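You operate a simulated robot arm through the tools that you are given. There is no shell and no other tool. Be economical: measure what you need, move in short steps, check, and stop when the job is done.

Carry out the task below with a simulated robot arm. There is one attempt and no reset: what you move stays moved.

Task
Lock off the line switch, then open the window door and vent the pot that the display names.
Fine: the teal padlock goes on the switch before the door knob is turned; leave door and vent valve open and wait till that pot shows 0.0 bar.

The check looks at the end state, three seconds after you hand in, the way a careful person would. Anything else that was tipped, shoved, dropped, spilled or broken makes it a failure.

Robot
A 6-joint arm with a two-finger gripper on a trunk, on a base that drives. Base frame: it is fixed to the floor where the robot stands at the start and does not move with it; the origin is under the middle of the robot, x ahead of it, y to its left, z up. Lengths are in cm, angles in degrees, forces in N, time in s.
Its first joint turns from -166.0 to 166.0 degrees. Places, roughly: black turn knob of the window door [70, -40, 130]; blue change-over lever [100, -40, 100]; filter [125, -50, 100]; filter pot A [100, -30, 110]; filter pot B [120, -40, 110]; lid of pot a [100, -20, 120]; lid of pot b [120, -40, 120]; line switch [80, 0, 120]; pressure display of pot B [130, 0, 140]; star knob of pot a [90, -40, 110]; star knob of pot b [110, -50, 110]; vent valve of pot a [80, -30, 100]; vent valve of pot b [120, -60, 100]; window door [100, -50, 160]. Payload 2.54 kg.
The tool frame sits at the grasp point between the pads (the TCP): z along the fingers, y along the line on which they close. The tips reach 3 cm beyond it. Largest opening 11.6 cm; the body of the gripper starts 9.5 cm behind the TCP.
Orientation is told as [roll, pitch, yaw] about the base's x, y, z axes, in that order, counted from this pose: with the fingers straight down and closing along the base's y, the tool's x points along the base's -x, its y along +y and its z along -z.

Tools
- The arm moves only by the tool move_arm. Its argument "increments" is a list of rows, each a list of 7 numbers: the shift along the base's x, y, z in cm, then the turn, a rotation vector about the base's x, y, z in degrees, then the opening, from 0 (shut) to 1 (fully open). In form: [[dx, dy, dz, rx, ry, rz, hand], ...]. A call has 1 to 8 rows; each row shifts and turns the commanded pose from where the row before left it. A row lasts 0.2 s, in which the tool goes at most 5 cm and 8.6 degrees; a call with a longer step from one row to the next is refused whole, and so is a gripper value outside its range. Where a pose cannot be reached the arm comes as near as it can. A force on the tool above 70 N (or 10 N above the force at the start of the call, whichever is more), or a blocked arm, ends the call early, and 0.2 s more pass. The fingers move at their own pace (about 7.2 cm/s each) and stop on an object; they squeeze with about 28 N. The grip force told is the motor's: it shows also when the fingers shut on nothing. Time passes only in rows, and 0.2 s behind the last, so rows that do not move let the fingers close. The reply holds the time, the measured pose of the TCP, the force on the tool along the base axes, the opening and the grip force, in the units named above and with some noise, with the torque about the TCP (base axes, N m) and any sound that the robot's microphone picked up.
- Cameras (640 x 400 px; columns grow to the right, rows downward): "scene" is now at [-4.56, 9.35, 145.12]; the picture's right is [-0.60, -0.80, 0.00], its down [-0.13, 0.09, -0.99] and it looks along [0.79, -0.59, -0.16] (base axes); focal length 268 px, centre (320, 200). "wrist" rides on the gripper at [6.9, -1.5, -12.2] in the tool frame; the picture's right is [0.21, 0.98, 0.00], its down [-0.83, 0.18, -0.53] and it looks along [-0.52, 0.11, 0.85] (tool axes); focal length 251 px, centre (320, 200). There is no depth. A picture from a camera that has moved, and an enlarged one, comes with that camera's place and axes in the base frame and with its lens.
- capture(camera): a new picture of that camera. It takes no simulated time.
- drive_base(legs): drives the robot by 1 to 6 legs, each [ahead, left, turn to the left] in cm, cm and degrees, along the robot's own axes; the way and the turn of a leg run together, so that a leg with both is an arc; at most 150 cm and 180 degrees a leg. The arm and the cameras ride along, it lands a little off, and it stops where it bumps. It gives what a move gives.
- head_to(pan, tilt): turns the head with the scene camera to pan (to the left, within 120 degrees either way) and tilt (down, from -29 to 69), counted from straight ahead of the robot. It gives what a move gives.
- inspect(camera, box): a new picture of the part [left, top, right, bottom] of that camera's present view, enlarged. It takes no simulated time.
- sign_off(): hands the job in; it is judged then, once.

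Go step by step. Nothing tells you exact positions but the pictures and the camera data: compare them with the known pose of the tool, close in by small moves and look again before you grip or let go. The budget is 120 turns and 90 pictures, counting those below and the enlarged ones. Unless the task says otherwise, let go and move clear before handing in, and close with one line.

The tools are called by a JSON object that holds its "op" and its "data". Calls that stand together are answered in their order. move_arm: Moves the arm, as the interface text tells. Its arguments: {"type":"object","properties":{"increments":{"type":"array"}},"required":["increments"]} The other tools are called the same way: drive_base (legs) drives the base; head_to (pan, tilt) turns the head that bears the scene camera; capture (camera) takes a picture; inspect (camera, box) takes an enlarged picture of a part of a camera's view; sign_off () hands the job in.

At the start:

```text
time: 0.0
tool_pos: [67.07, -9.32, 143.87]
tcp_rot: [0.1, 0.0, 0.1]
wrist_force: [-0.1, 0.7, 0.9]
ft_torque: [-0.02, 0.03, -0.02]
finger_gap: 11.6
grip_force: 0.0
robot x, y, heading: [0.04, 0.31, 0.0]
head pan, tilt: [-36.6, 9.0]
```

scene: 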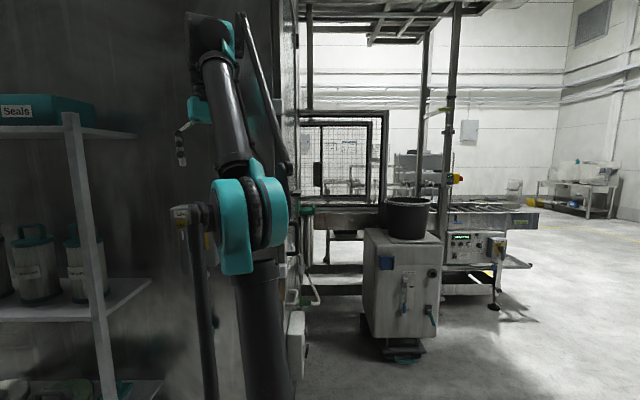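
wrist: 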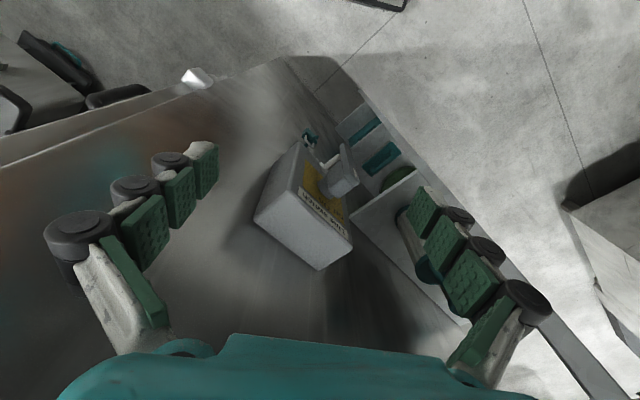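

The arm blocks much of the view, and below the gripper there is a white box, probably the line switch. I'll look around with the head first.

{"op": "head_to", "data": {"pan": 0, "tilt": 10}}

{"op": "capture", "data": {"camera": "scene"}}

{"op": "inspect", "data": {"camera": "wrist", "box": [230, 100, 430, 280]}}

```text
time: 1.0
tool_pos: [67.01, -9.16, 143.98]
tcp_rot: [0.0, 0.0, 0.0]
wrist_force: [-0.5, 0.5, -0.1]
ft_torque: [0.0, 0.01, -0.03]
finger_gap: 11.58
grip_force: 0.0
robot x, y, heading: [0.33, 0.15, -0.2]
head pan, tilt: [0.0, 10.0]
```

```text
87 pictures are left
camera scene: at [-2.72, 14.88, 144.96], right [0.0, -1.0, 0.0], down [-0.17, 0.0, -0.98], along [0.98, 0.0, -0.17], focal length 268 px, centre (320, 200)
```

scene: 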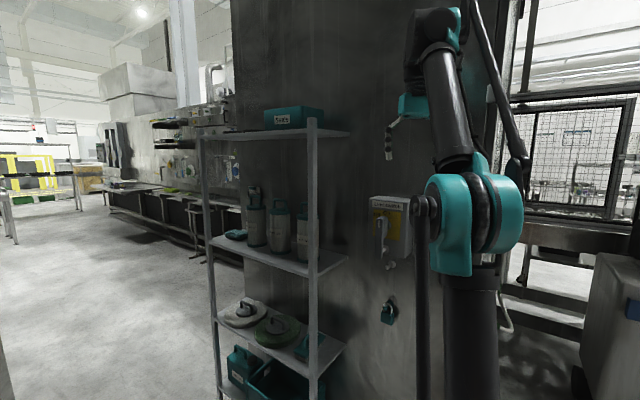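

```text
2.22 times, centred on (330, 190) of wrist
camera zoom: at [60.12, -10.92, 156.09], right [-0.21, 0.98, 0.0], down [0.83, 0.18, 0.53], along [0.52, 0.11, -0.85], focal length 559 px, centre (298, 222)
```

zoom: 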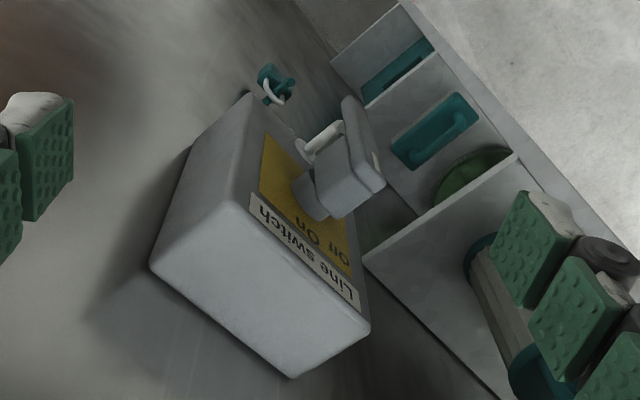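

The line switch is on the panel ahead, with the padlock hanging below it. I'll zoom in on both.

{"op": "inspect", "data": {"camera": "scene", "box": [340, 180, 440, 340]}}

{"op": "inspect", "data": {"camera": "scene", "box": [355, 185, 425, 275]}}

{"op": "inspect", "data": {"camera": "scene", "box": [360, 290, 420, 335]}}

```text
2.50 times, centred on (390, 260) of scene
camera zoom: at [-2.72, 14.88, 144.96], right [0.0, -1.0, 0.0], down [-0.17, 0.0, -0.98], along [0.98, 0.0, -0.17], focal length 670 px, centre (145, 50)
```

zoom: 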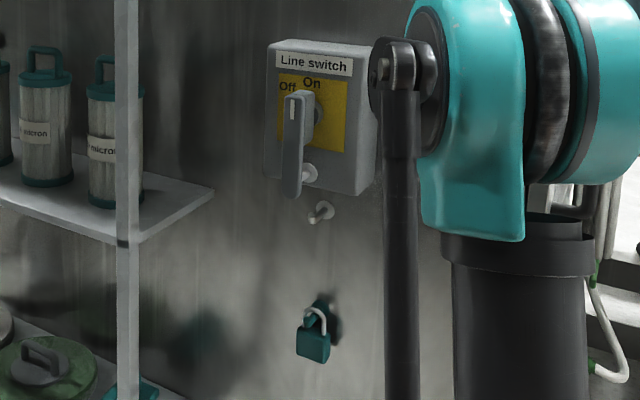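

```text
4.44 times, centred on (390, 230) of scene
camera zoom: at [-2.72, 14.88, 144.96], right [0.0, -1.0, 0.0], down [-0.17, 0.0, -0.98], along [0.98, 0.0, -0.17], focal length 1190 px, centre (9, 67)
```

zoom: 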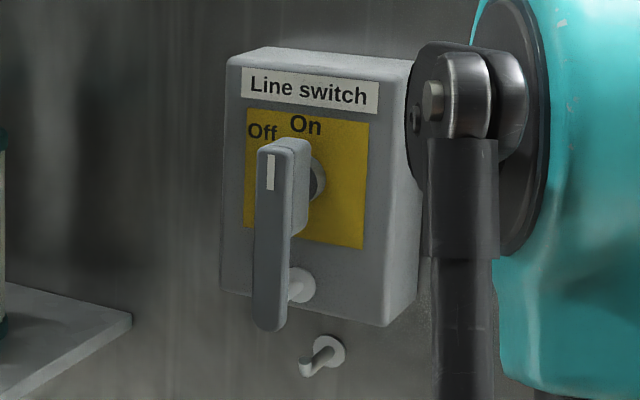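

```text
8.89 times, centred on (390, 312) of scene
camera zoom: at [-2.72, 14.88, 144.96], right [0.0, -1.0, 0.0], down [-0.17, 0.0, -0.98], along [0.98, 0.0, -0.17], focal length 2381 px, centre (-302, -800)
```

zoom: 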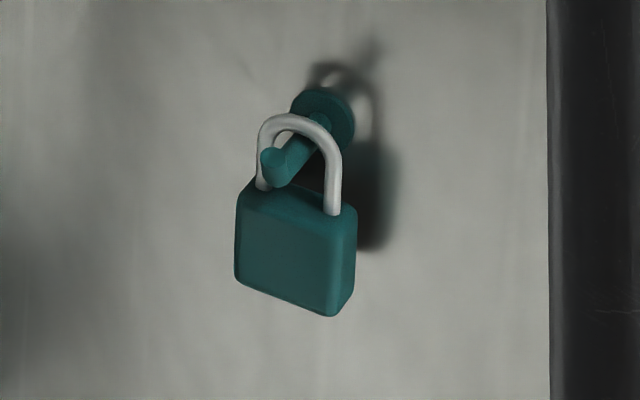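

The padlock hangs at about [82.6, -9, 88], and the switch handle points to On with a peg behind its lower end. I'll turn the tool to point forward and look at the switch up close.

{"op": "move_arm", "data": {"increments": [[-1.5, 0.5, -2, 0, -8.5, 0, 1], [-1.5, 0.5, -2, 0, -8.5, 0, 1], [-1.5, 0.5, -2, 0, -8.5, 0, 1], [-1.5, 0.5, -2, 0, -8.5, 0, 1], [-1.5, 0.5, -2, 0, -8.5, 0, 1], [-1.5, 0, -2, 0, -8.5, 0, 1], [-1.5, 0, -2, 0, -8.5, 0, 1], [-1.5, 0, -2, 0, -8.5, 0, 1]]}}

{"op": "capture", "data": {"camera": "wrist"}}

{"op": "capture", "data": {"camera": "scene"}}

```text
time: 2.8
tool_pos: [55.29, -6.91, 128.01]
tcp_rot: [0.0, -68.0, 0.0]
wrist_force: [-1.2, 0.5, 0.4]
ft_torque: [-0.01, -0.01, 0.0]
finger_gap: 11.57
grip_force: 0.1
robot x, y, heading: [0.03, -0.15, 0.1]
head pan, tilt: [0.0, 10.0]
```

```text
82 pictures are left
camera wrist: at [41.36, -8.53, 126.12], right [-0.08, 0.98, -0.2], down [-0.19, 0.18, 0.97], along [0.98, 0.11, 0.17], focal length 251 px, centre (320, 200)
```

wrist: 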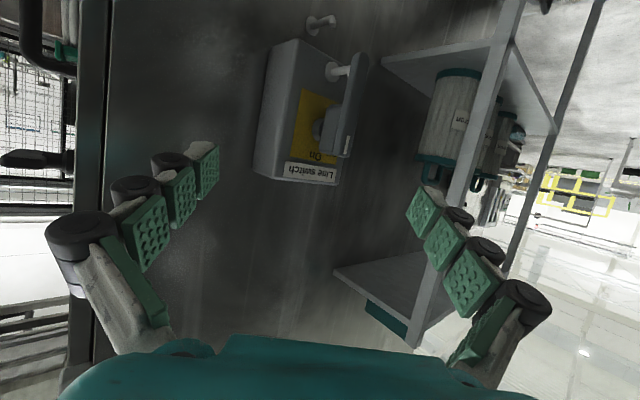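

```text
81 pictures are left
camera scene: at [-2.57, 14.83, 144.97], right [0.0, -1.0, 0.0], down [-0.17, 0.0, -0.98], along [0.98, 0.0, -0.17], focal length 268 px, centre (320, 200)
```

scene: 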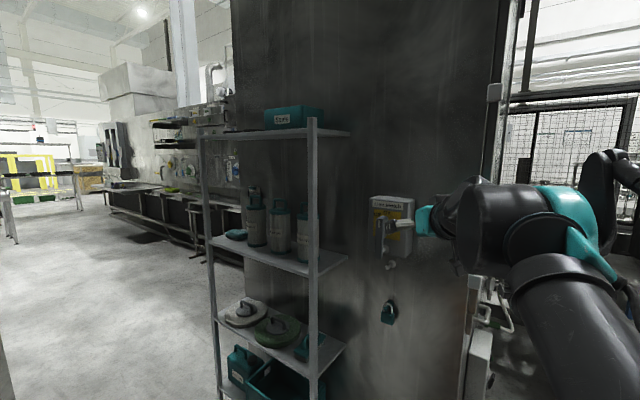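

The switch lever runs from about [76, -3.5, 125] down to [77, -3.5, 112]. I'll level the tool and go nearer to see the lever, peg and hook.

{"op": "move_arm", "data": {"increments": [[1, 1, -4, 0, -7.3, 0, 1], [1, 1, -4, 0, -7.3, 0, 1], [1, 1, -4, 0, -7.4, 0, 1]]}}

{"op": "capture", "data": {"camera": "wrist"}}

{"op": "inspect", "data": {"camera": "scene", "box": [345, 180, 445, 340]}}

{"op": "head_to", "data": {"pan": -35, "tilt": 5}}

{"op": "capture", "data": {"camera": "scene"}}

```text
time: 3.6
tool_pos: [60.48, -4.06, 116.21]
tcp_rot: [147.4, -90.1, -147.5]
wrist_force: [-0.8, -0.3, 0.7]
ft_torque: [-0.01, 0.0, 0.0]
finger_gap: 11.61
grip_force: 0.1
out of reach, approached as far as the arm can: row 1, 2
robot x, y, heading: [0.0, 0.02, 0.0]
head pan, tilt: [0.0, 10.0]
```

```text
80 pictures are left
camera wrist: at [48.18, -5.68, 109.26], right [0.0, 0.98, -0.21], down [-0.53, 0.18, 0.83], along [0.85, 0.11, 0.52], focal length 251 px, centre (320, 200)
```

wrist: 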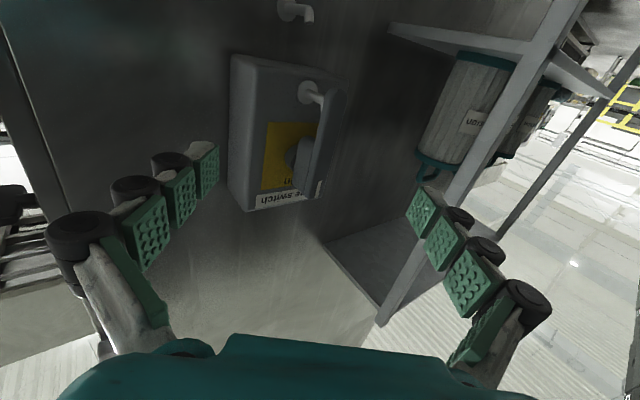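

```text
2.50 times, centred on (395, 260) of scene
camera zoom: at [-2.72, 14.89, 144.96], right [0.0, -1.0, 0.0], down [-0.17, 0.0, -0.98], along [0.98, 0.0, -0.17], focal length 670 px, centre (132, 50)
```

zoom: 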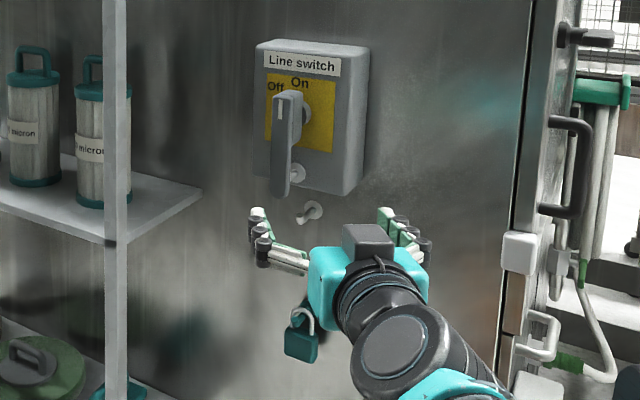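

```text
time: 4.6
tool_pos: [60.45, -4.16, 116.37]
tcp_rot: [0.7, -89.9, -0.8]
wrist_force: [-0.5, 0.2, 0.4]
ft_torque: [0.0, -0.02, 0.03]
finger_gap: 11.6
grip_force: 0.0
robot x, y, heading: [0.01, 0.38, 0.2]
head pan, tilt: [-35.0, 5.0]
```

```text
78 pictures are left
camera scene: at [-4.49, 9.63, 145.77], right [-0.57, -0.82, 0.0], down [-0.07, 0.05, -1.0], along [0.82, -0.57, -0.09], focal length 268 px, centre (320, 200)
```

scene: 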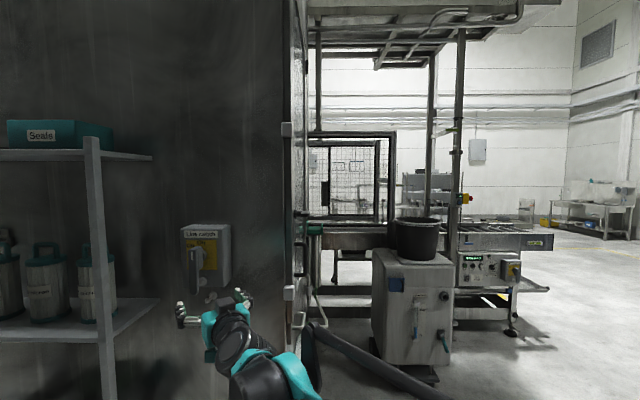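

The window door appears to be on the cabinet side around the corner, to the right. First I'll study the switch peg and lever more closely.

{"op": "inspect", "data": {"camera": "wrist", "box": [220, 0, 380, 220]}}

{"op": "inspect", "data": {"camera": "scene", "box": [170, 210, 250, 310]}}

```text
1.82 times, centred on (300, 110) of wrist
camera zoom: at [48.29, -5.74, 109.47], right [0.0, 0.98, -0.21], down [-0.53, 0.18, 0.83], along [0.85, 0.11, 0.52], focal length 457 px, centre (356, 364)
```

zoom: 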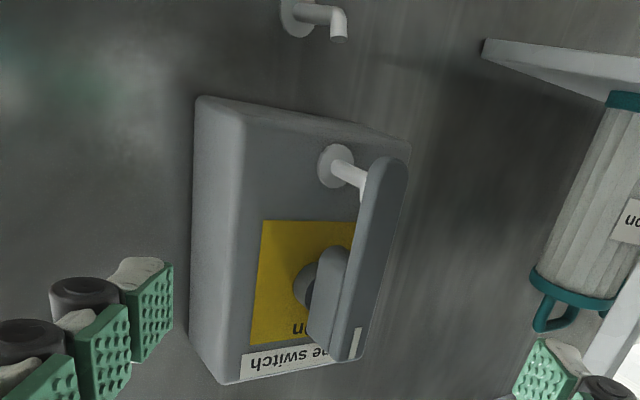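

```text
4.00 times, centred on (210, 260) of scene
camera zoom: at [-4.49, 9.63, 145.77], right [-0.57, -0.82, 0.0], down [-0.07, 0.05, -1.0], along [0.82, -0.57, -0.09], focal length 1071 px, centre (760, -40)
```

zoom: 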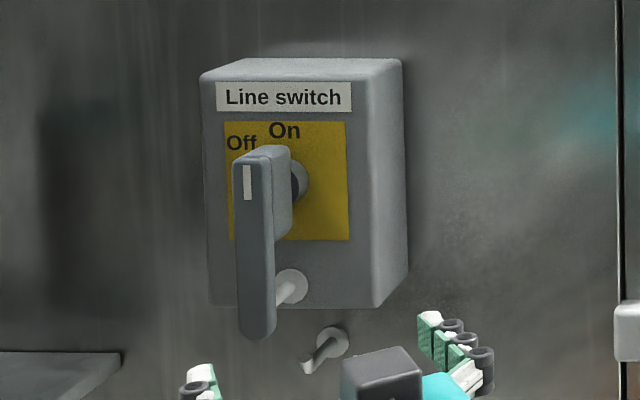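

The geometry suggests the panel is turned about 29° and faces the robot's left-front. I'll turn the tool to face it squarely and check.

{"op": "move_arm", "data": {"increments": [[0.5, 1.5, 0, 0, 0, -7.3, 1], [0.5, 1.5, 0, 0, 0, -7.3, 1], [0.5, 1.5, 0, 0, 0, -7.3, 1], [0.5, 1.5, 0, 0, 0, -7.3, 1]]}}

{"op": "capture", "data": {"camera": "wrist"}}

{"op": "inspect", "data": {"camera": "scene", "box": [100, 200, 300, 340]}}

```text
time: 5.6
tool_pos: [62.42, 1.48, 117.75]
tcp_rot: [173.7, -86.9, 160.3]
wrist_force: [0.6, -0.8, 0.6]
ft_torque: [0.01, 0.0, 0.03]
finger_gap: 11.61
grip_force: 0.1
out of reach, approached as far as the arm can: row 1
robot x, y, heading: [0.06, -0.43, -0.1]
head pan, tilt: [-35.0, 5.0]
```

```text
75 pictures are left
camera wrist: at [51.13, 5.13, 110.14], right [0.44, 0.87, -0.21], down [-0.44, 0.41, 0.8], along [0.78, -0.26, 0.57], focal length 251 px, centre (320, 200)
```

wrist: 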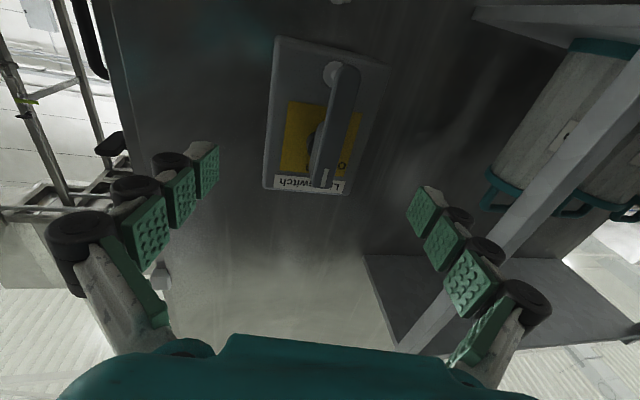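

```text
2.86 times, centred on (200, 270) of scene
camera zoom: at [-4.52, 9.6, 145.77], right [-0.57, -0.82, 0.0], down [-0.07, 0.05, -1.0], along [0.82, -0.57, -0.09], focal length 765 px, centre (663, 0)
```

zoom: 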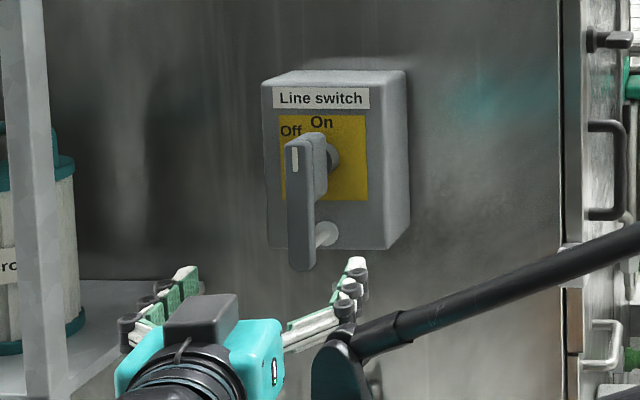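

The panel's yaw is about 25–29°, so the tool is nearly square to it. I'll step closer to the lower part of the lever, fix the tool's levelling and check again.

{"op": "move_arm", "data": {"increments": [[2, -0.3, -1.2, 0, 0, 0, 0.7], [2, -0.3, -1.2, 0, 0, 0, 0.6], [0, 0, 0, 0, 0, 0, 0.6]]}}

{"op": "capture", "data": {"camera": "wrist"}}

{"op": "inspect", "data": {"camera": "scene", "box": [150, 210, 270, 310]}}

```text
time: 6.4
tool_pos: [66.56, 0.74, 115.44]
tcp_rot: [173.1, -87.0, 160.8]
wrist_force: [0.2, 0.5, -0.4]
ft_torque: [-0.05, -0.03, -0.01]
finger_gap: 6.96
grip_force: 0.0
robot x, y, heading: [-0.12, 0.02, 0.1]
head pan, tilt: [-35.0, 5.0]
```

```text
73 pictures are left
camera wrist: at [55.18, 4.52, 107.78], right [0.44, 0.87, -0.21], down [-0.44, 0.41, 0.8], along [0.78, -0.26, 0.57], focal length 251 px, centre (320, 200)
```

wrist: 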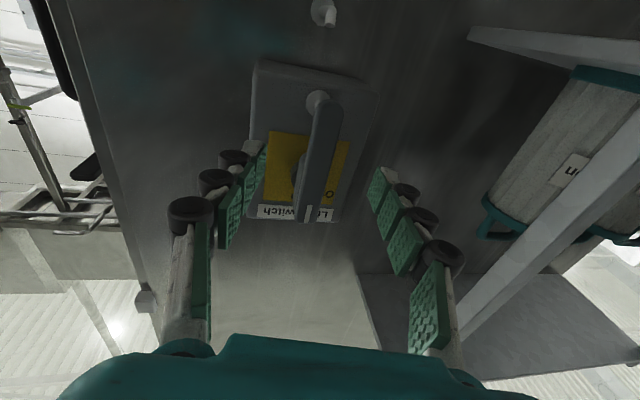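

```text
4.00 times, centred on (210, 260) of scene
camera zoom: at [-4.49, 9.62, 145.77], right [-0.57, -0.82, 0.0], down [-0.07, 0.05, -1.0], along [0.82, -0.57, -0.09], focal length 1071 px, centre (760, -40)
```

zoom: 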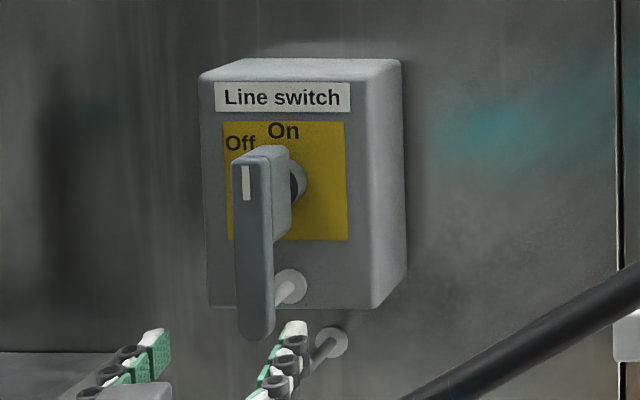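

The lever sits midway between the fingers in the wrist view. I'll advance until the tips straddle the lever.

{"op": "move_arm", "data": {"increments": [[2.2, -1.0, 0, 0, 0, 0, 0.6], [2.2, -1.0, 0, 0, 0, 0, 0.6], [2.0, -0.9, 0, 0, 0, 0, 0.6]]}}

{"op": "capture", "data": {"camera": "wrist"}}

{"op": "inspect", "data": {"camera": "scene", "box": [150, 210, 270, 310]}}

```text
time: 7.2
tool_pos: [72.88, -2.25, 115.38]
tcp_rot: [173.3, -87.0, 160.6]
wrist_force: [-0.5, 0.3, -0.1]
ft_torque: [0.04, 0.03, 0.04]
finger_gap: 6.97
grip_force: 0.1
robot x, y, heading: [0.1, -0.34, 0.2]
head pan, tilt: [-35.0, 5.0]
```

```text
71 pictures are left
camera wrist: at [61.54, 1.61, 107.71], right [0.44, 0.87, -0.21], down [-0.44, 0.41, 0.8], along [0.78, -0.26, 0.57], focal length 251 px, centre (320, 200)
```

wrist: 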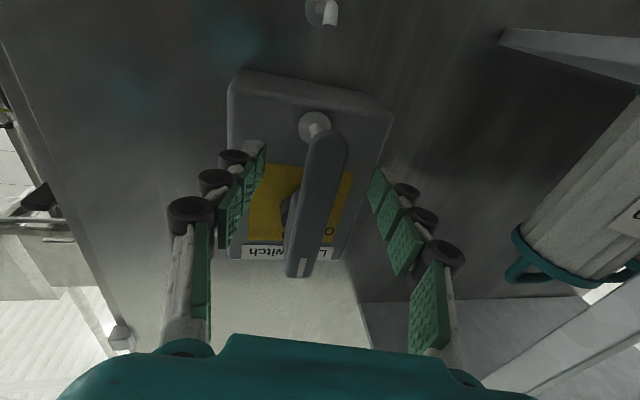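

```text
4.00 times, centred on (210, 260) of scene
camera zoom: at [-4.51, 9.62, 145.77], right [-0.57, -0.82, 0.0], down [-0.07, 0.05, -1.0], along [0.82, -0.57, -0.09], focal length 1071 px, centre (760, -40)
```

zoom: 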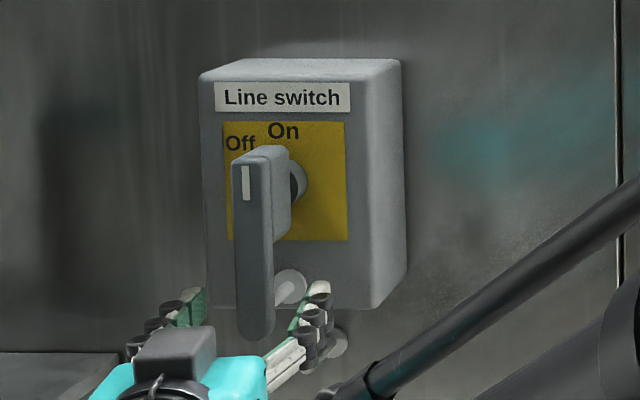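

The fingers are lined up either side of the lever. I'll go in another 2.5 cm and close.

{"op": "move_arm", "data": {"increments": [[1.2, -0.55, 0.3, 0, 0, 0, 0.6], [1.0, -0.5, 0.3, 0, 0, 0, 0.6], [0, 0, 0, 0, 0, 0, 0.3], [0, 0, 0, 0, 0, 0, 0.1], [0, 0, 0, 0, 0, 0, 0.0], [0, 0, 0, 0, 0, 0, 0.0]]}}

{"op": "capture", "data": {"camera": "wrist"}}

{"op": "inspect", "data": {"camera": "scene", "box": [150, 210, 270, 310]}}

```text
time: 8.6
tool_pos: [75.15, -3.03, 116.05]
tcp_rot: [174.1, -86.8, 160.1]
wrist_force: [4.1, 4.5, -0.8]
ft_torque: [-0.48, 0.14, -0.12]
finger_gap: 2.36
grip_force: 44.9
robot x, y, heading: [-0.19, 0.08, -0.1]
head pan, tilt: [-35.0, 5.0]
```

```text
69 pictures are left
camera wrist: at [63.79, 0.66, 108.38], right [0.44, 0.87, -0.21], down [-0.44, 0.41, 0.8], along [0.78, -0.26, 0.57], focal length 251 px, centre (320, 200)
```

wrist: 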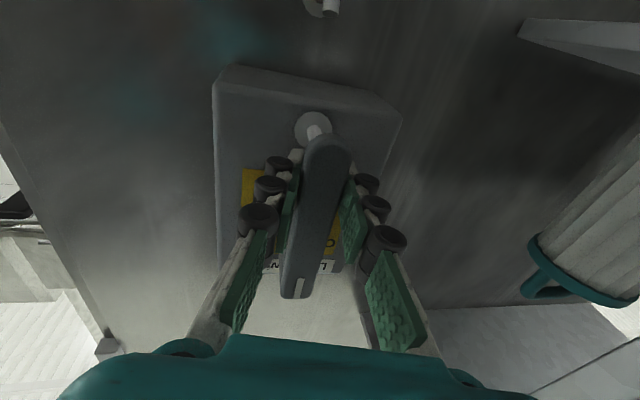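

```text
4.00 times, centred on (210, 260) of scene
camera zoom: at [-4.46, 9.66, 145.77], right [-0.57, -0.82, 0.0], down [-0.07, 0.05, -1.0], along [0.82, -0.57, -0.09], focal length 1071 px, centre (760, -40)
```

zoom: 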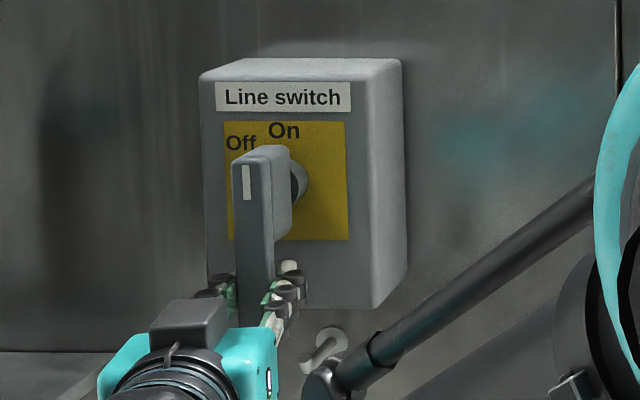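

I have the lever (2.4 cm wide). I'll turn it anticlockwise towards Off, following an arc about the pivot at z≈122.

{"op": "move_arm", "data": {"increments": [[-0.355, -0.697, 0.05, -6.67, 3.41, 0, 0], [-0.35, -0.685, 0.15, -6.67, 3.41, 0, 0], [-0.337, -0.661, 0.25, -6.67, 3.41, 0, 0]]}}

{"op": "inspect", "data": {"camera": "scene", "box": [150, 210, 270, 310]}}

```text
time: 9.3
tool_pos: [74.58, -3.6, 116.21]
tcp_rot: [-98.7, -73.1, 74.4]
wrist_force: [7.9, 20.2, -12.3]
ft_torque: [1.35, 0.01, 0.58]
finger_gap: 2.69
grip_force: 44.7
robot x, y, heading: [0.29, 0.21, 0.1]
head pan, tilt: [-35.0, 5.0]
stopped in row 3: the force on the tool passed its limit at 77 N (the readings are from after the stop); the commanded pose is now the measured one
```

```text
4.00 times, centred on (210, 260) of scene
camera zoom: at [-4.41, 9.8, 145.76], right [-0.57, -0.82, 0.0], down [-0.07, 0.05, -1.0], along [0.82, -0.57, -0.09], focal length 1071 px, centre (760, -40)
```

zoom: 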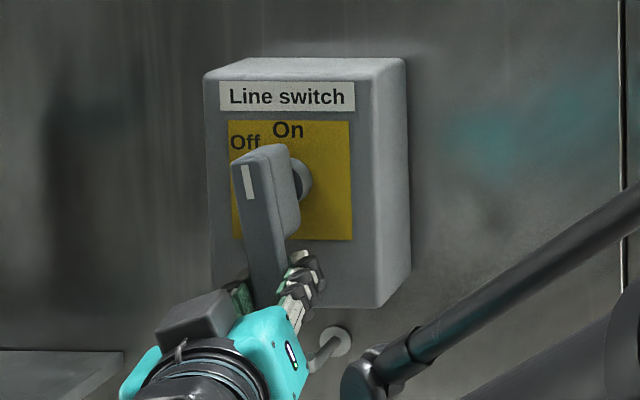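

The lever turned about 8° before the force limit stopped it. I'll check whether a fingertip is caught on the peg.

{"op": "inspect", "data": {"camera": "wrist", "box": [200, 40, 440, 300]}}

```text
1.54 times, centred on (320, 170) of wrist
camera zoom: at [62.29, -2.16, 109.45], right [0.37, 0.79, -0.49], down [-0.35, 0.61, 0.71], along [0.86, -0.1, 0.5], focal length 387 px, centre (320, 246)
```

zoom: 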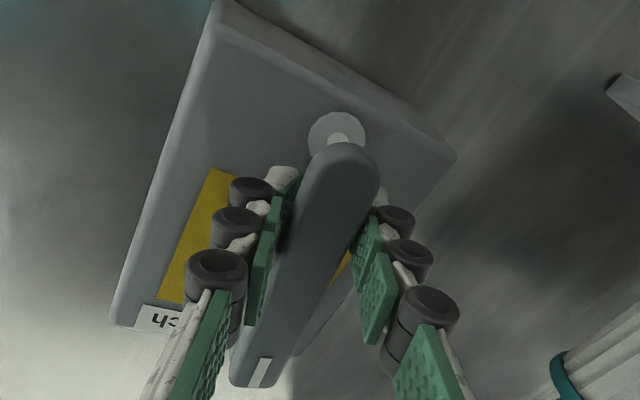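

No snag is visible; the gripper simply turned further than the lever. I'll push sideways without further rotation.

{"op": "move_arm", "data": {"increments": [[-0.2, -0.4, 0.05, 0, 0, 0, 0], [-0.2, -0.4, 0.05, 0, 0, 0, 0], [-0.2, -0.4, 0.05, 0, 0, 0, 0], [-0.2, -0.4, 0.1, 0, 0, 0, 0]]}}

{"op": "inspect", "data": {"camera": "scene", "box": [150, 210, 270, 310]}}

```text
time: 9.9
tool_pos: [74.62, -3.68, 116.22]
tcp_rot: [-98.2, -73.1, 74.8]
wrist_force: [16.5, 16.5, -17.2]
ft_torque: [1.44, 0.18, 0.44]
finger_gap: 2.69
grip_force: 44.4
robot x, y, heading: [0.25, 0.24, 0.2]
head pan, tilt: [-35.0, 5.0]
stopped in row 2: the force on the tool passed its limit at 75 N (the readings are from after the stop); the commanded pose is now the measured one
```

```text
4.00 times, centred on (210, 260) of scene
camera zoom: at [-4.31, 9.82, 145.77], right [-0.57, -0.82, 0.0], down [-0.07, 0.05, -1.0], along [0.82, -0.57, -0.09], focal length 1071 px, centre (760, -40)
```

zoom: 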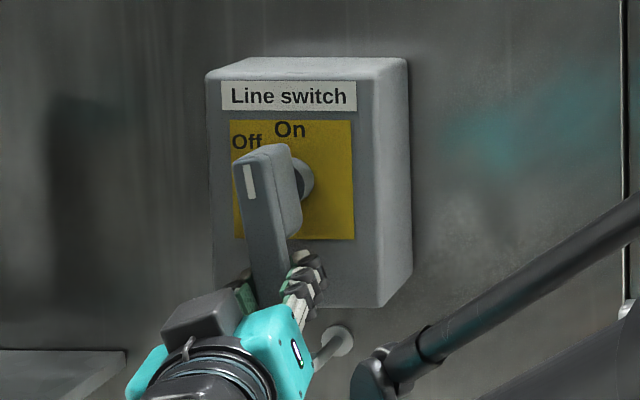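

It's blocked hard, most likely by the left fingertip against the peg behind the lever. I'll let go, back off and grip again shallower and a bit higher.

{"op": "move_arm", "data": {"increments": [[0, 0, 0, 0, 0, 0, 0.3], [0, 0, 0, 0, 0, 0, 0.5], [-1.3, 0.65, 0.0, 0, 0, 0, 0.5], [-1.3, 0.65, 0.5, 0, 0, 0, 0.5]]}}

{"op": "inspect", "data": {"camera": "scene", "box": [150, 210, 270, 310]}}

{"op": "capture", "data": {"camera": "wrist"}}

```text
time: 10.9
tool_pos: [71.8, -2.73, 116.79]
tcp_rot: [-98.7, -73.0, 75.0]
wrist_force: [0.3, -0.2, -0.4]
ft_torque: [0.01, -0.01, -0.01]
finger_gap: 5.79
grip_force: 0.0
robot x, y, heading: [0.17, 0.24, 0.1]
head pan, tilt: [-35.0, 5.0]
```

```text
4.00 times, centred on (210, 260) of scene
camera zoom: at [-4.46, 9.73, 145.77], right [-0.57, -0.82, 0.0], down [-0.07, 0.05, -1.0], along [0.82, -0.57, -0.09], focal length 1071 px, centre (760, -40)
```

zoom: 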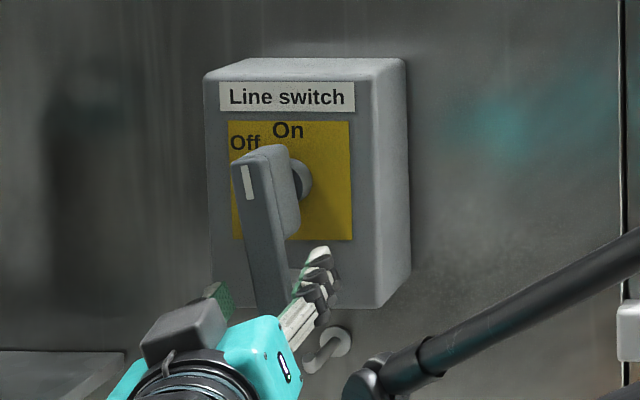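

```text
63 pictures are left
camera wrist: at [59.48, -1.26, 110.1], right [0.36, 0.79, -0.49], down [-0.36, 0.6, 0.71], along [0.86, -0.09, 0.5], focal length 251 px, centre (320, 200)
```

wrist: 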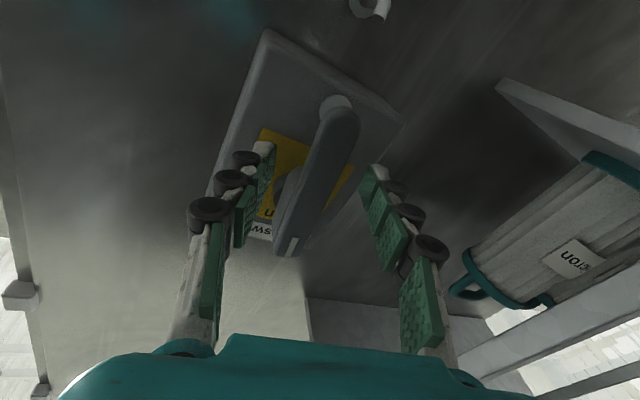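

The lever stays about 10° over. I'll grip it again about 1.5 cm shallower and turn it in smaller steps.

{"op": "move_arm", "data": {"increments": [[0.7, -0.35, 0.2, 0, 0, 0, 0.5], [0.8, -0.4, 0.2, 0, 0, 0, 0.5], [0, 0, 0, 0, 0, 0, 0.2], [0, 0, 0, 0, 0, 0, 0], [0, 0, 0, 0, 0, 0, 0], [-0.2, -0.4, 0.1, 0, 0, 0, 0], [-0.2, -0.4, 0.1, 0, 0, 0, 0], [-0.2, -0.4, 0.15, 0, 0, 0, 0]]}}

{"op": "inspect", "data": {"camera": "scene", "box": [150, 210, 270, 310]}}

```text
time: 12.7
tool_pos: [72.86, -4.31, 117.54]
tcp_rot: [-98.5, -72.8, 75.2]
wrist_force: [3.8, 36.8, -13.2]
ft_torque: [-0.94, 1.04, 0.11]
finger_gap: 2.66
grip_force: 45.1
robot x, y, heading: [0.06, -0.13, 0.2]
head pan, tilt: [-35.0, 5.0]
```

```text
4.00 times, centred on (210, 260) of scene
camera zoom: at [-4.39, 9.97, 145.75], right [-0.57, -0.82, 0.0], down [-0.07, 0.05, -1.0], along [0.82, -0.57, -0.09], focal length 1071 px, centre (760, -40)
```

zoom: 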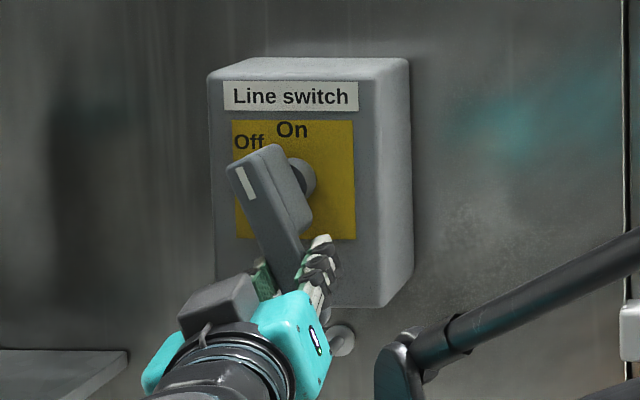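

The lever is turning now, at about 23°. I'll carry on with matching rotation.

{"op": "move_arm", "data": {"increments": [[-0.2, -0.4, 0.22, -5.3, 2.7, 0, 0], [-0.2, -0.4, 0.26, -5.3, 2.7, 0, 0], [-0.18, -0.37, 0.3, -5.3, 2.7, 0, 0], [-0.17, -0.33, 0.34, -5.3, 2.7, 0, 0]]}}

{"op": "inspect", "data": {"camera": "scene", "box": [150, 210, 270, 310]}}

```text
time: 13.7
tool_pos: [71.89, -5.96, 118.77]
tcp_rot: [-91.3, -49.2, 68.5]
wrist_force: [-0.4, 37.1, 3.5]
ft_torque: [-1.0, 0.21, 0.03]
finger_gap: 2.68
grip_force: 44.6
robot x, y, heading: [0.14, 0.07, -0.0]
head pan, tilt: [-35.0, 5.0]
```

```text
4.00 times, centred on (210, 260) of scene
camera zoom: at [-4.48, 9.94, 145.75], right [-0.57, -0.82, 0.0], down [-0.07, 0.05, -1.0], along [0.82, -0.57, -0.09], focal length 1071 px, centre (760, -40)
```

zoom: 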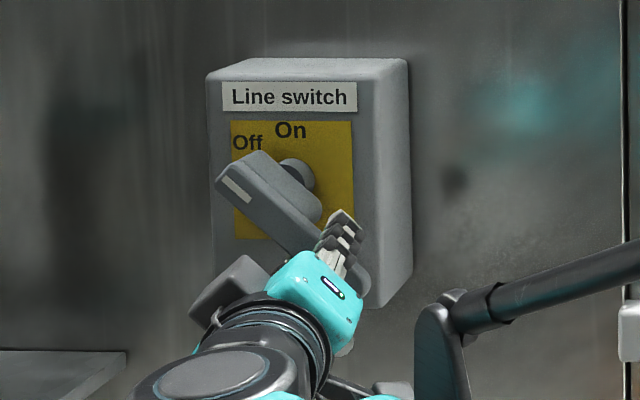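

The lever is near 45–50°. I'll push a little further to find the end stop.

{"op": "move_arm", "data": {"increments": [[-0.13, -0.26, 0.36, -5.3, 2.7, 0, 0], [-0.12, -0.24, 0.4, -5.3, 2.7, 0, 0], [0, 0, 0, 0, 0, 0, 0]]}}

{"op": "inspect", "data": {"camera": "scene", "box": [150, 210, 270, 310]}}

```text
time: 14.5
tool_pos: [71.72, -6.61, 119.44]
tcp_rot: [-89.9, -37.4, 67.4]
wrist_force: [-5.1, 28.6, -8.6]
ft_torque: [-1.21, 0.14, 0.37]
finger_gap: 2.51
grip_force: 45.1
robot x, y, heading: [-0.42, 0.21, 0.1]
head pan, tilt: [-35.0, 5.0]
```

```text
4.00 times, centred on (210, 260) of scene
camera zoom: at [-4.46, 9.89, 145.76], right [-0.57, -0.82, 0.0], down [-0.07, 0.05, -1.0], along [0.82, -0.57, -0.09], focal length 1071 px, centre (760, -40)
```

zoom: 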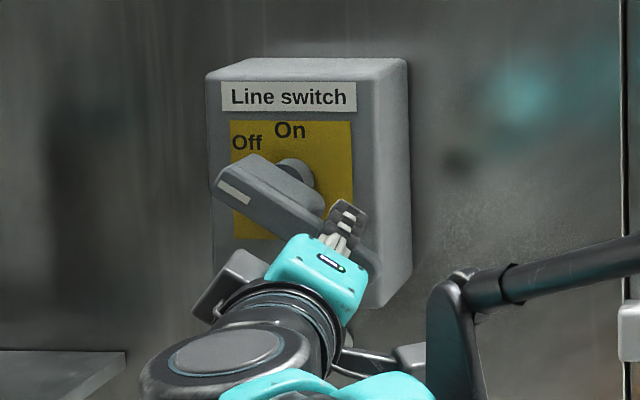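

{"op": "move_arm", "data": {"increments": [[-0.1, -0.2, 0.42, -5.3, 2.7, 0, 0], [-0.08, -0.17, 0.44, -5.3, 2.7, 0, 0], [0, 0, 0, 0, 0, 0, 0]]}}

{"op": "inspect", "data": {"camera": "scene", "box": [150, 210, 270, 310]}}

```text
time: 15.3
tool_pos: [71.42, -6.94, 120.39]
tcp_rot: [-89.0, -25.5, 66.8]
wrist_force: [-20.5, 21.6, -22.6]
ft_torque: [-1.02, 0.77, 0.19]
finger_gap: 2.43
grip_force: 45.0
robot x, y, heading: [-0.14, 0.11, -0.0]
head pan, tilt: [-35.0, 5.0]
```

```text
4.00 times, centred on (210, 260) of scene
camera zoom: at [-4.51, 9.85, 145.76], right [-0.57, -0.82, 0.0], down [-0.07, 0.05, -1.0], along [0.82, -0.57, -0.09], focal length 1071 px, centre (760, -40)
```

zoom: 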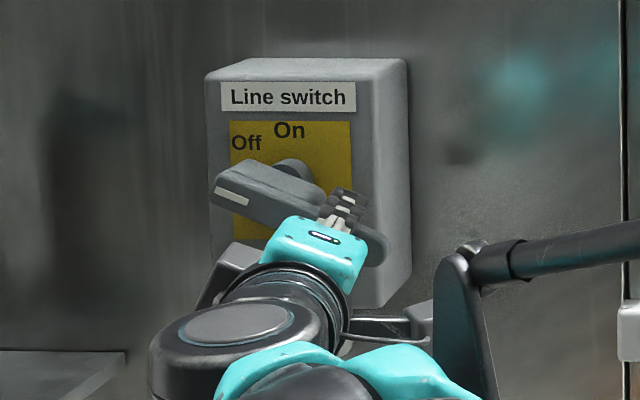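

{"op": "move_arm", "data": {"increments": [[-0.04, -0.1, 0.45, -5.3, 2.7, 0, 0], [-0.04, -0.08, 0.48, -5.3, 2.7, 0, 0], [0, 0, 0, 0, 0, 0, 0]]}}

{"op": "inspect", "data": {"camera": "scene", "box": [150, 210, 270, 310]}}

```text
time: 16.1
tool_pos: [71.37, -7.33, 121.26]
tcp_rot: [-87.9, -13.8, 66.5]
wrist_force: [-22.3, 4.5, -14.8]
ft_torque: [-0.49, 0.5, -0.42]
finger_gap: 2.36
grip_force: 45.0
robot x, y, heading: [0.16, -0.0, 0.5]
head pan, tilt: [-35.0, 5.0]
```

```text
4.00 times, centred on (210, 260) of scene
camera zoom: at [-4.54, 9.74, 145.76], right [-0.57, -0.82, 0.0], down [-0.07, 0.05, -1.0], along [0.82, -0.57, -0.09], focal length 1071 px, centre (760, -40)
```

zoom: 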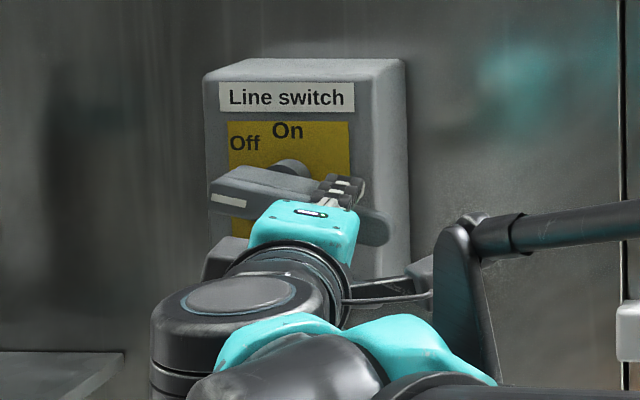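

{"op": "move_arm", "data": {"increments": [[0.0, 0.0, 0.5, -5.3, 2.7, 0, 0], [0.04, 0.08, 0.5, -5.3, 2.7, 0, 0], [0, 0, 0, 0, 0, 0, 0]]}}

{"op": "inspect", "data": {"camera": "scene", "box": [150, 210, 270, 310]}}

```text
time: 16.9
tool_pos: [71.26, -7.3, 121.98]
tcp_rot: [-90.4, -6.9, 66.7]
wrist_force: [-29.2, -4.9, -24.4]
ft_torque: [-0.93, 0.83, -0.3]
finger_gap: 2.34
grip_force: 45.0
out of reach, approached as far as the arm can: row 2
robot x, y, heading: [-0.22, 0.03, 0.0]
head pan, tilt: [-35.0, 5.0]
```

```text
4.00 times, centred on (210, 260) of scene
camera zoom: at [-4.54, 9.69, 145.77], right [-0.57, -0.82, 0.0], down [-0.07, 0.05, -1.0], along [0.82, -0.57, -0.09], focal length 1071 px, centre (760, -40)
```

zoom: 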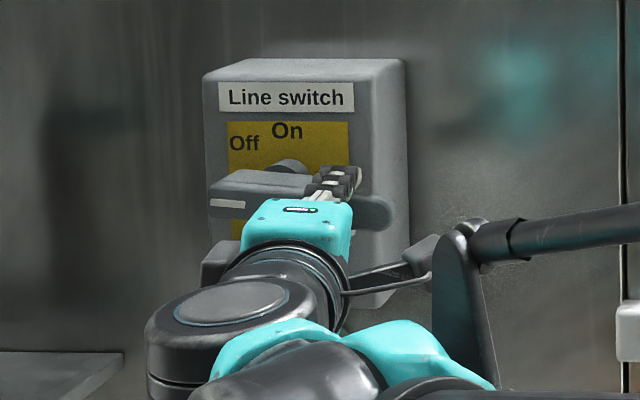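

The lever is nearly horizontal, at about 85°. I'll nudge the end up a little without rotating to meet the stop.

{"op": "move_arm", "data": {"increments": [[0, 0, 0.3, 0, 0, 0, 0], [0, 0, 0.3, 0, 0, 0, 0], [0, 0, 0.3, 0, 0, 0, 0]]}}

{"op": "inspect", "data": {"camera": "scene", "box": [150, 210, 270, 310]}}

```text
time: 17.6
tool_pos: [71.52, -7.18, 122.44]
tcp_rot: [-90.2, -7.2, 66.8]
wrist_force: [9.7, -3.3, -21.2]
ft_torque: [-0.89, 0.55, -0.21]
finger_gap: 2.56
grip_force: 44.6
robot x, y, heading: [0.24, 0.14, 0.1]
head pan, tilt: [-35.0, 5.0]
stopped in row 3: the force on the tool passed its limit at 76 N (the readings are from after the stop); the commanded pose is now the measured one
```

```text
4.00 times, centred on (210, 260) of scene
camera zoom: at [-4.33, 9.69, 145.77], right [-0.57, -0.82, 0.0], down [-0.07, 0.05, -1.0], along [0.82, -0.57, -0.09], focal length 1071 px, centre (760, -40)
```

zoom: 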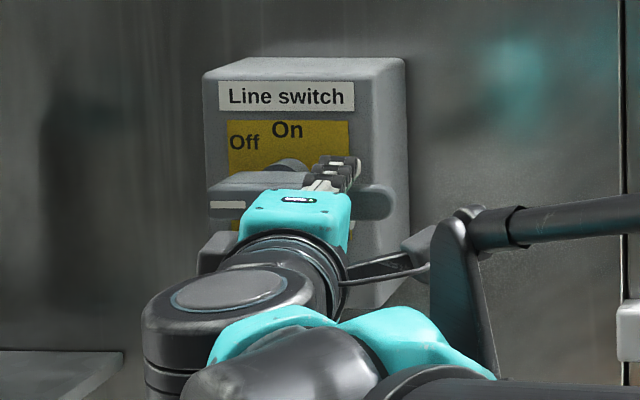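

The lever met its stop at horizontal, so the switch is Off. I'll release, back away and roll the gripper level again.

{"op": "move_arm", "data": {"increments": [[0, 0, 0, 0, 0, 0, 0.4], [-1.3, 0.65, 0, 0, 0, 0, 0.5], [-2.2, 1.1, 0, 0, 0, 0, 0.5], [-2.2, 1.1, -0.5, 7.3, -3.7, 0, 0.5], [-0.5, 0.5, -1, 7.3, -3.7, 0, 0.5], [0, 0.5, -1, 7.3, -3.7, 0, 0.5], [0, 0.5, -1, 7.3, -3.7, 0, 0.5], [0, 0.5, -1, 7.3, -3.7, 0, 0.5]]}}

{"op": "move_arm", "data": {"increments": [[0, 0, -1, 7.3, -3.7, 0, 0.5], [0, 0, -1, 7.3, -3.7, 0, 0.5], [0, 0, -1, 7.3, -3.7, 0, 0.5], [0, 0, -1, 7.3, -3.7, 0, 0.5], [0, 0, -1, 7.3, -3.7, 0, 0.5]]}}

{"op": "capture", "data": {"camera": "wrist"}}

{"op": "inspect", "data": {"camera": "scene", "box": [150, 210, 270, 310]}}

```text
time: 19.4
tool_pos: [65.21, -2.34, 118.09]
tcp_rot: [-93.8, -48.2, 68.5]
wrist_force: [-0.5, -0.4, 0.0]
ft_torque: [-0.01, 0.0, -0.01]
finger_gap: 5.81
grip_force: 0.0
robot x, y, heading: [0.08, 0.67, 0.3]
head pan, tilt: [-35.0, 5.0]
```

```text
time: 20.6
tool_pos: [65.18, -2.45, 113.14]
tcp_rot: [-166.4, -86.3, 139.9]
wrist_force: [0.4, 0.5, -0.3]
ft_torque: [0.02, 0.02, 0.01]
finger_gap: 5.76
grip_force: 0.0
robot x, y, heading: [0.24, 0.15, -0.0]
head pan, tilt: [-35.0, 5.0]
```

```text
55 pictures are left
camera wrist: at [53.87, 1.33, 105.4], right [0.45, 0.86, -0.23], down [-0.44, 0.44, 0.79], along [0.78, -0.25, 0.57], focal length 251 px, centre (320, 200)
```

wrist: 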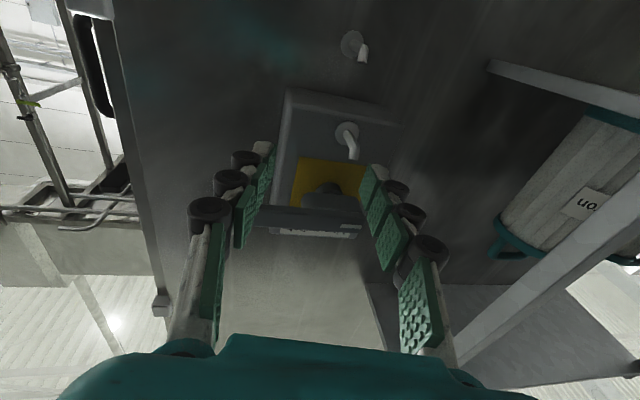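

```text
4.00 times, centred on (210, 260) of scene
camera zoom: at [-4.46, 9.72, 145.77], right [-0.57, -0.82, 0.0], down [-0.07, 0.05, -1.0], along [0.82, -0.57, -0.09], focal length 1071 px, centre (760, -40)
```

zoom: 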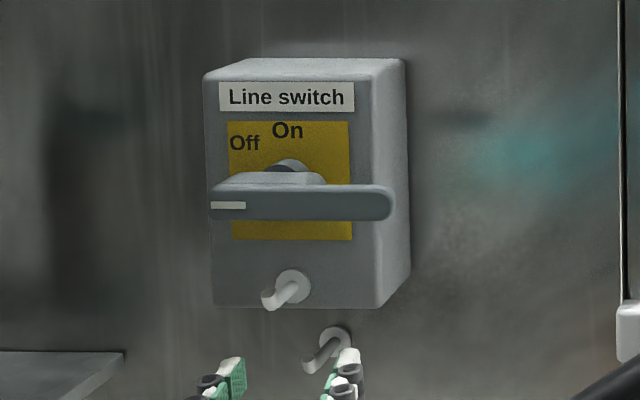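

The lever is now horizontal, showing a hook on the box at about [76–79, -4 to -6, 114.5] that locks it, and the panel yaw is about 33°. Next I'll go down to the padlock.

{"op": "move_arm", "data": {"increments": [[0.3, 0.4, -4, 0, 0, -1, 0.6], [0.3, 0.4, -4, 0, 0, -1, 0.6], [0.3, 0.4, -4, 0, 0, -1, 0.6], [0.3, 0.4, -4, 0, 0, -1, 0.6], [0.3, 0.3, -4, 0, 0, 0, 0.6], [0.3, 0.3, -3, 0, 0, 0, 0.6], [0, 0, 0, 0, 0, 0, 0.6]]}}

{"op": "capture", "data": {"camera": "wrist"}}

{"op": "head_to", "data": {"pan": -15, "tilt": 25}}

{"op": "capture", "data": {"camera": "scene"}}

```text
time: 22.2
tool_pos: [68.68, 1.03, 99.73]
tcp_rot: [-164.2, -86.4, 133.5]
wrist_force: [0.2, 0.2, 0.0]
ft_torque: [0.01, 0.0, -0.01]
finger_gap: 6.96
grip_force: 0.0
out of reach, approached as far as the arm can: row 4, 5, 6
robot x, y, heading: [-0.3, 0.25, 0.0]
head pan, tilt: [-35.0, 5.0]
```

```text
53 pictures are left
camera wrist: at [57.7, 5.53, 92.03], right [0.51, 0.83, -0.23], down [-0.4, 0.47, 0.79], along [0.76, -0.31, 0.57], focal length 251 px, centre (320, 200)
```

wrist: 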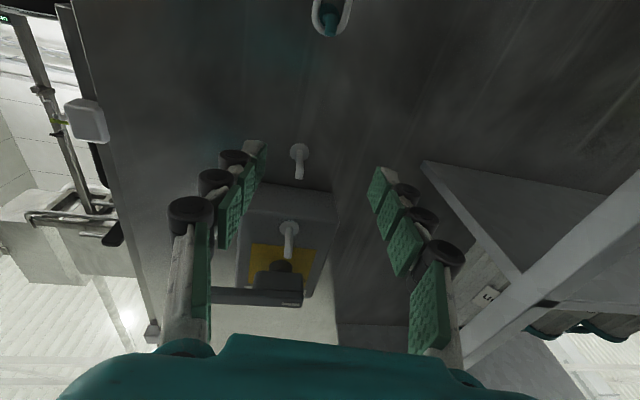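

```text
time: 23.0
tool_pos: [68.61, 0.99, 99.67]
tcp_rot: [-164.2, -86.3, 133.5]
wrist_force: [0.5, 0.1, -0.3]
ft_torque: [-0.01, 0.0, 0.02]
finger_gap: 6.98
grip_force: 0.1
robot x, y, heading: [0.2, -0.05, 0.1]
head pan, tilt: [-15.0, 25.0]
```

```text
52 pictures are left
camera scene: at [-3.09, 12.6, 142.53], right [-0.26, -0.97, 0.0], down [-0.41, 0.11, -0.91], along [0.88, -0.23, -0.42], focal length 268 px, centre (320, 200)
```

scene: 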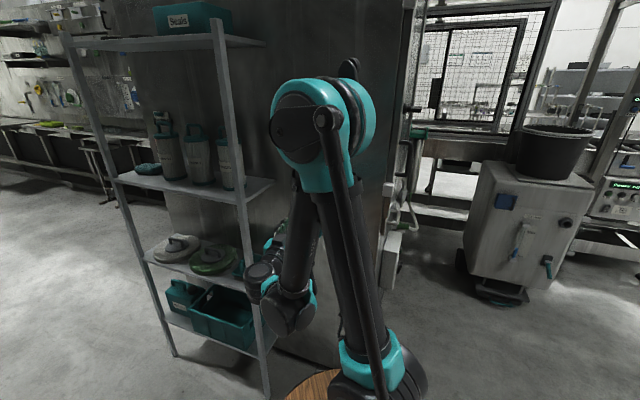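

Horizontal reach ends near z≈100, so I'll pitch the tool about 45° down. It can then grip the padlock's sides, and the wrist camera will look forward at it.

{"op": "move_arm", "data": {"increments": [[0, 0, 1, 4.1, 6.3, 0, 0.6], [0, 0, 1, 4.1, 6.3, 0, 0.6], [0, 0, 0, 4.1, 6.3, 0, 0.6], [0, 0, 0, 4.1, 6.3, 0, 0.6], [0, 0, 0, 4.1, 6.3, 0, 0.6], [0, 0, 0, 4.1, 6.3, 0, 0.6]]}}

{"op": "capture", "data": {"camera": "wrist"}}

```text
time: 24.4
tool_pos: [68.61, 1.14, 101.65]
tcp_rot: [1.5, -48.4, -31.8]
wrist_force: [0.1, 1.6, -0.6]
ft_torque: [0.0, 0.01, 0.02]
finger_gap: 6.96
grip_force: 0.1
robot x, y, heading: [0.11, 0.39, 0.1]
head pan, tilt: [-15.0, 25.0]
```

```text
51 pictures are left
camera wrist: at [56.1, 6.58, 104.53], right [0.38, 0.92, -0.14], down [0.21, 0.07, 0.98], along [0.9, -0.4, -0.17], focal length 251 px, centre (320, 200)
```

wrist: 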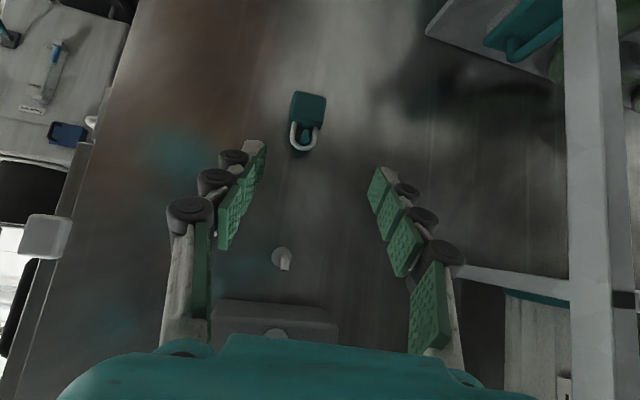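

The padlock body is at about [82.1, -8.5, 88.1]. I'll approach it along the tool axis and then check.

{"op": "move_arm", "data": {"increments": [[1.85, -1.35, -1.85, 0, 0, 0, 0.6], [1.85, -1.35, -1.85, 0, 0, 0, 0.6], [1.85, -1.35, -1.85, 0, 0, 0, 0.6], [1.85, -1.35, -1.85, 0, 0, 0, 0.6], [1.2, -0.9, -1.2, 0, 0, 0, 0.6]]}}

{"op": "capture", "data": {"camera": "wrist"}}

```text
time: 25.6
tool_pos: [77.22, -5.19, 93.16]
tcp_rot: [1.5, -48.5, -31.9]
wrist_force: [-0.4, 0.6, -0.4]
ft_torque: [0.02, -0.03, 0.01]
finger_gap: 6.97
grip_force: 0.1
robot x, y, heading: [0.37, -0.2, 0.2]
head pan, tilt: [-15.0, 25.0]
```

```text
50 pictures are left
camera wrist: at [64.71, 0.29, 95.89], right [0.38, 0.91, -0.14], down [0.21, 0.07, 0.98], along [0.9, -0.4, -0.17], focal length 251 px, centre (320, 200)
```

wrist: 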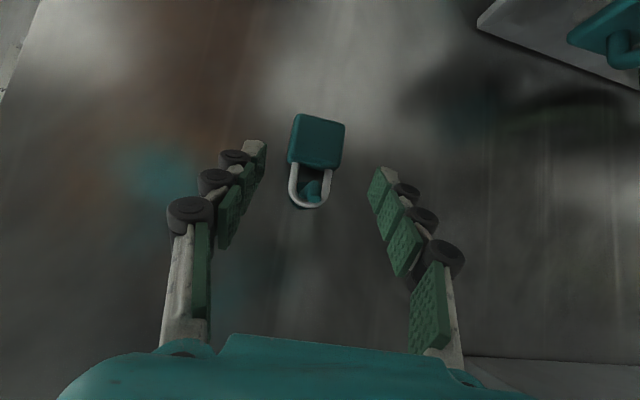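

The padlock is centred between the fingers. I'll make the final approach and close.

{"op": "move_arm", "data": {"increments": [[1.4, -0.95, -1.45, 0, 0, 0, 0.6], [1.4, -0.95, -1.45, 0, 0, 0, 0.6], [1.1, -0.8, -1.3, 0, 0, 0, 0.6], [0, 0, 0, 0, 0, 0, 0.6]]}}

{"op": "capture", "data": {"camera": "wrist"}}

```text
time: 26.6
tool_pos: [81.27, -7.91, 88.77]
tcp_rot: [1.5, -48.5, -31.9]
wrist_force: [0.3, 0.3, 0.8]
ft_torque: [-0.01, -0.02, 0.01]
finger_gap: 6.95
grip_force: 0.0
robot x, y, heading: [0.18, 0.26, 0.2]
head pan, tilt: [-15.0, 25.0]
```

```text
49 pictures are left
camera wrist: at [68.63, -2.44, 91.65], right [0.38, 0.91, -0.14], down [0.21, 0.07, 0.98], along [0.9, -0.4, -0.17], focal length 251 px, centre (320, 200)
```

wrist: 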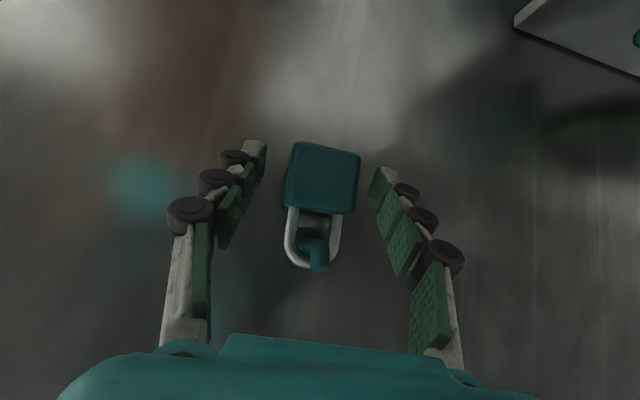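

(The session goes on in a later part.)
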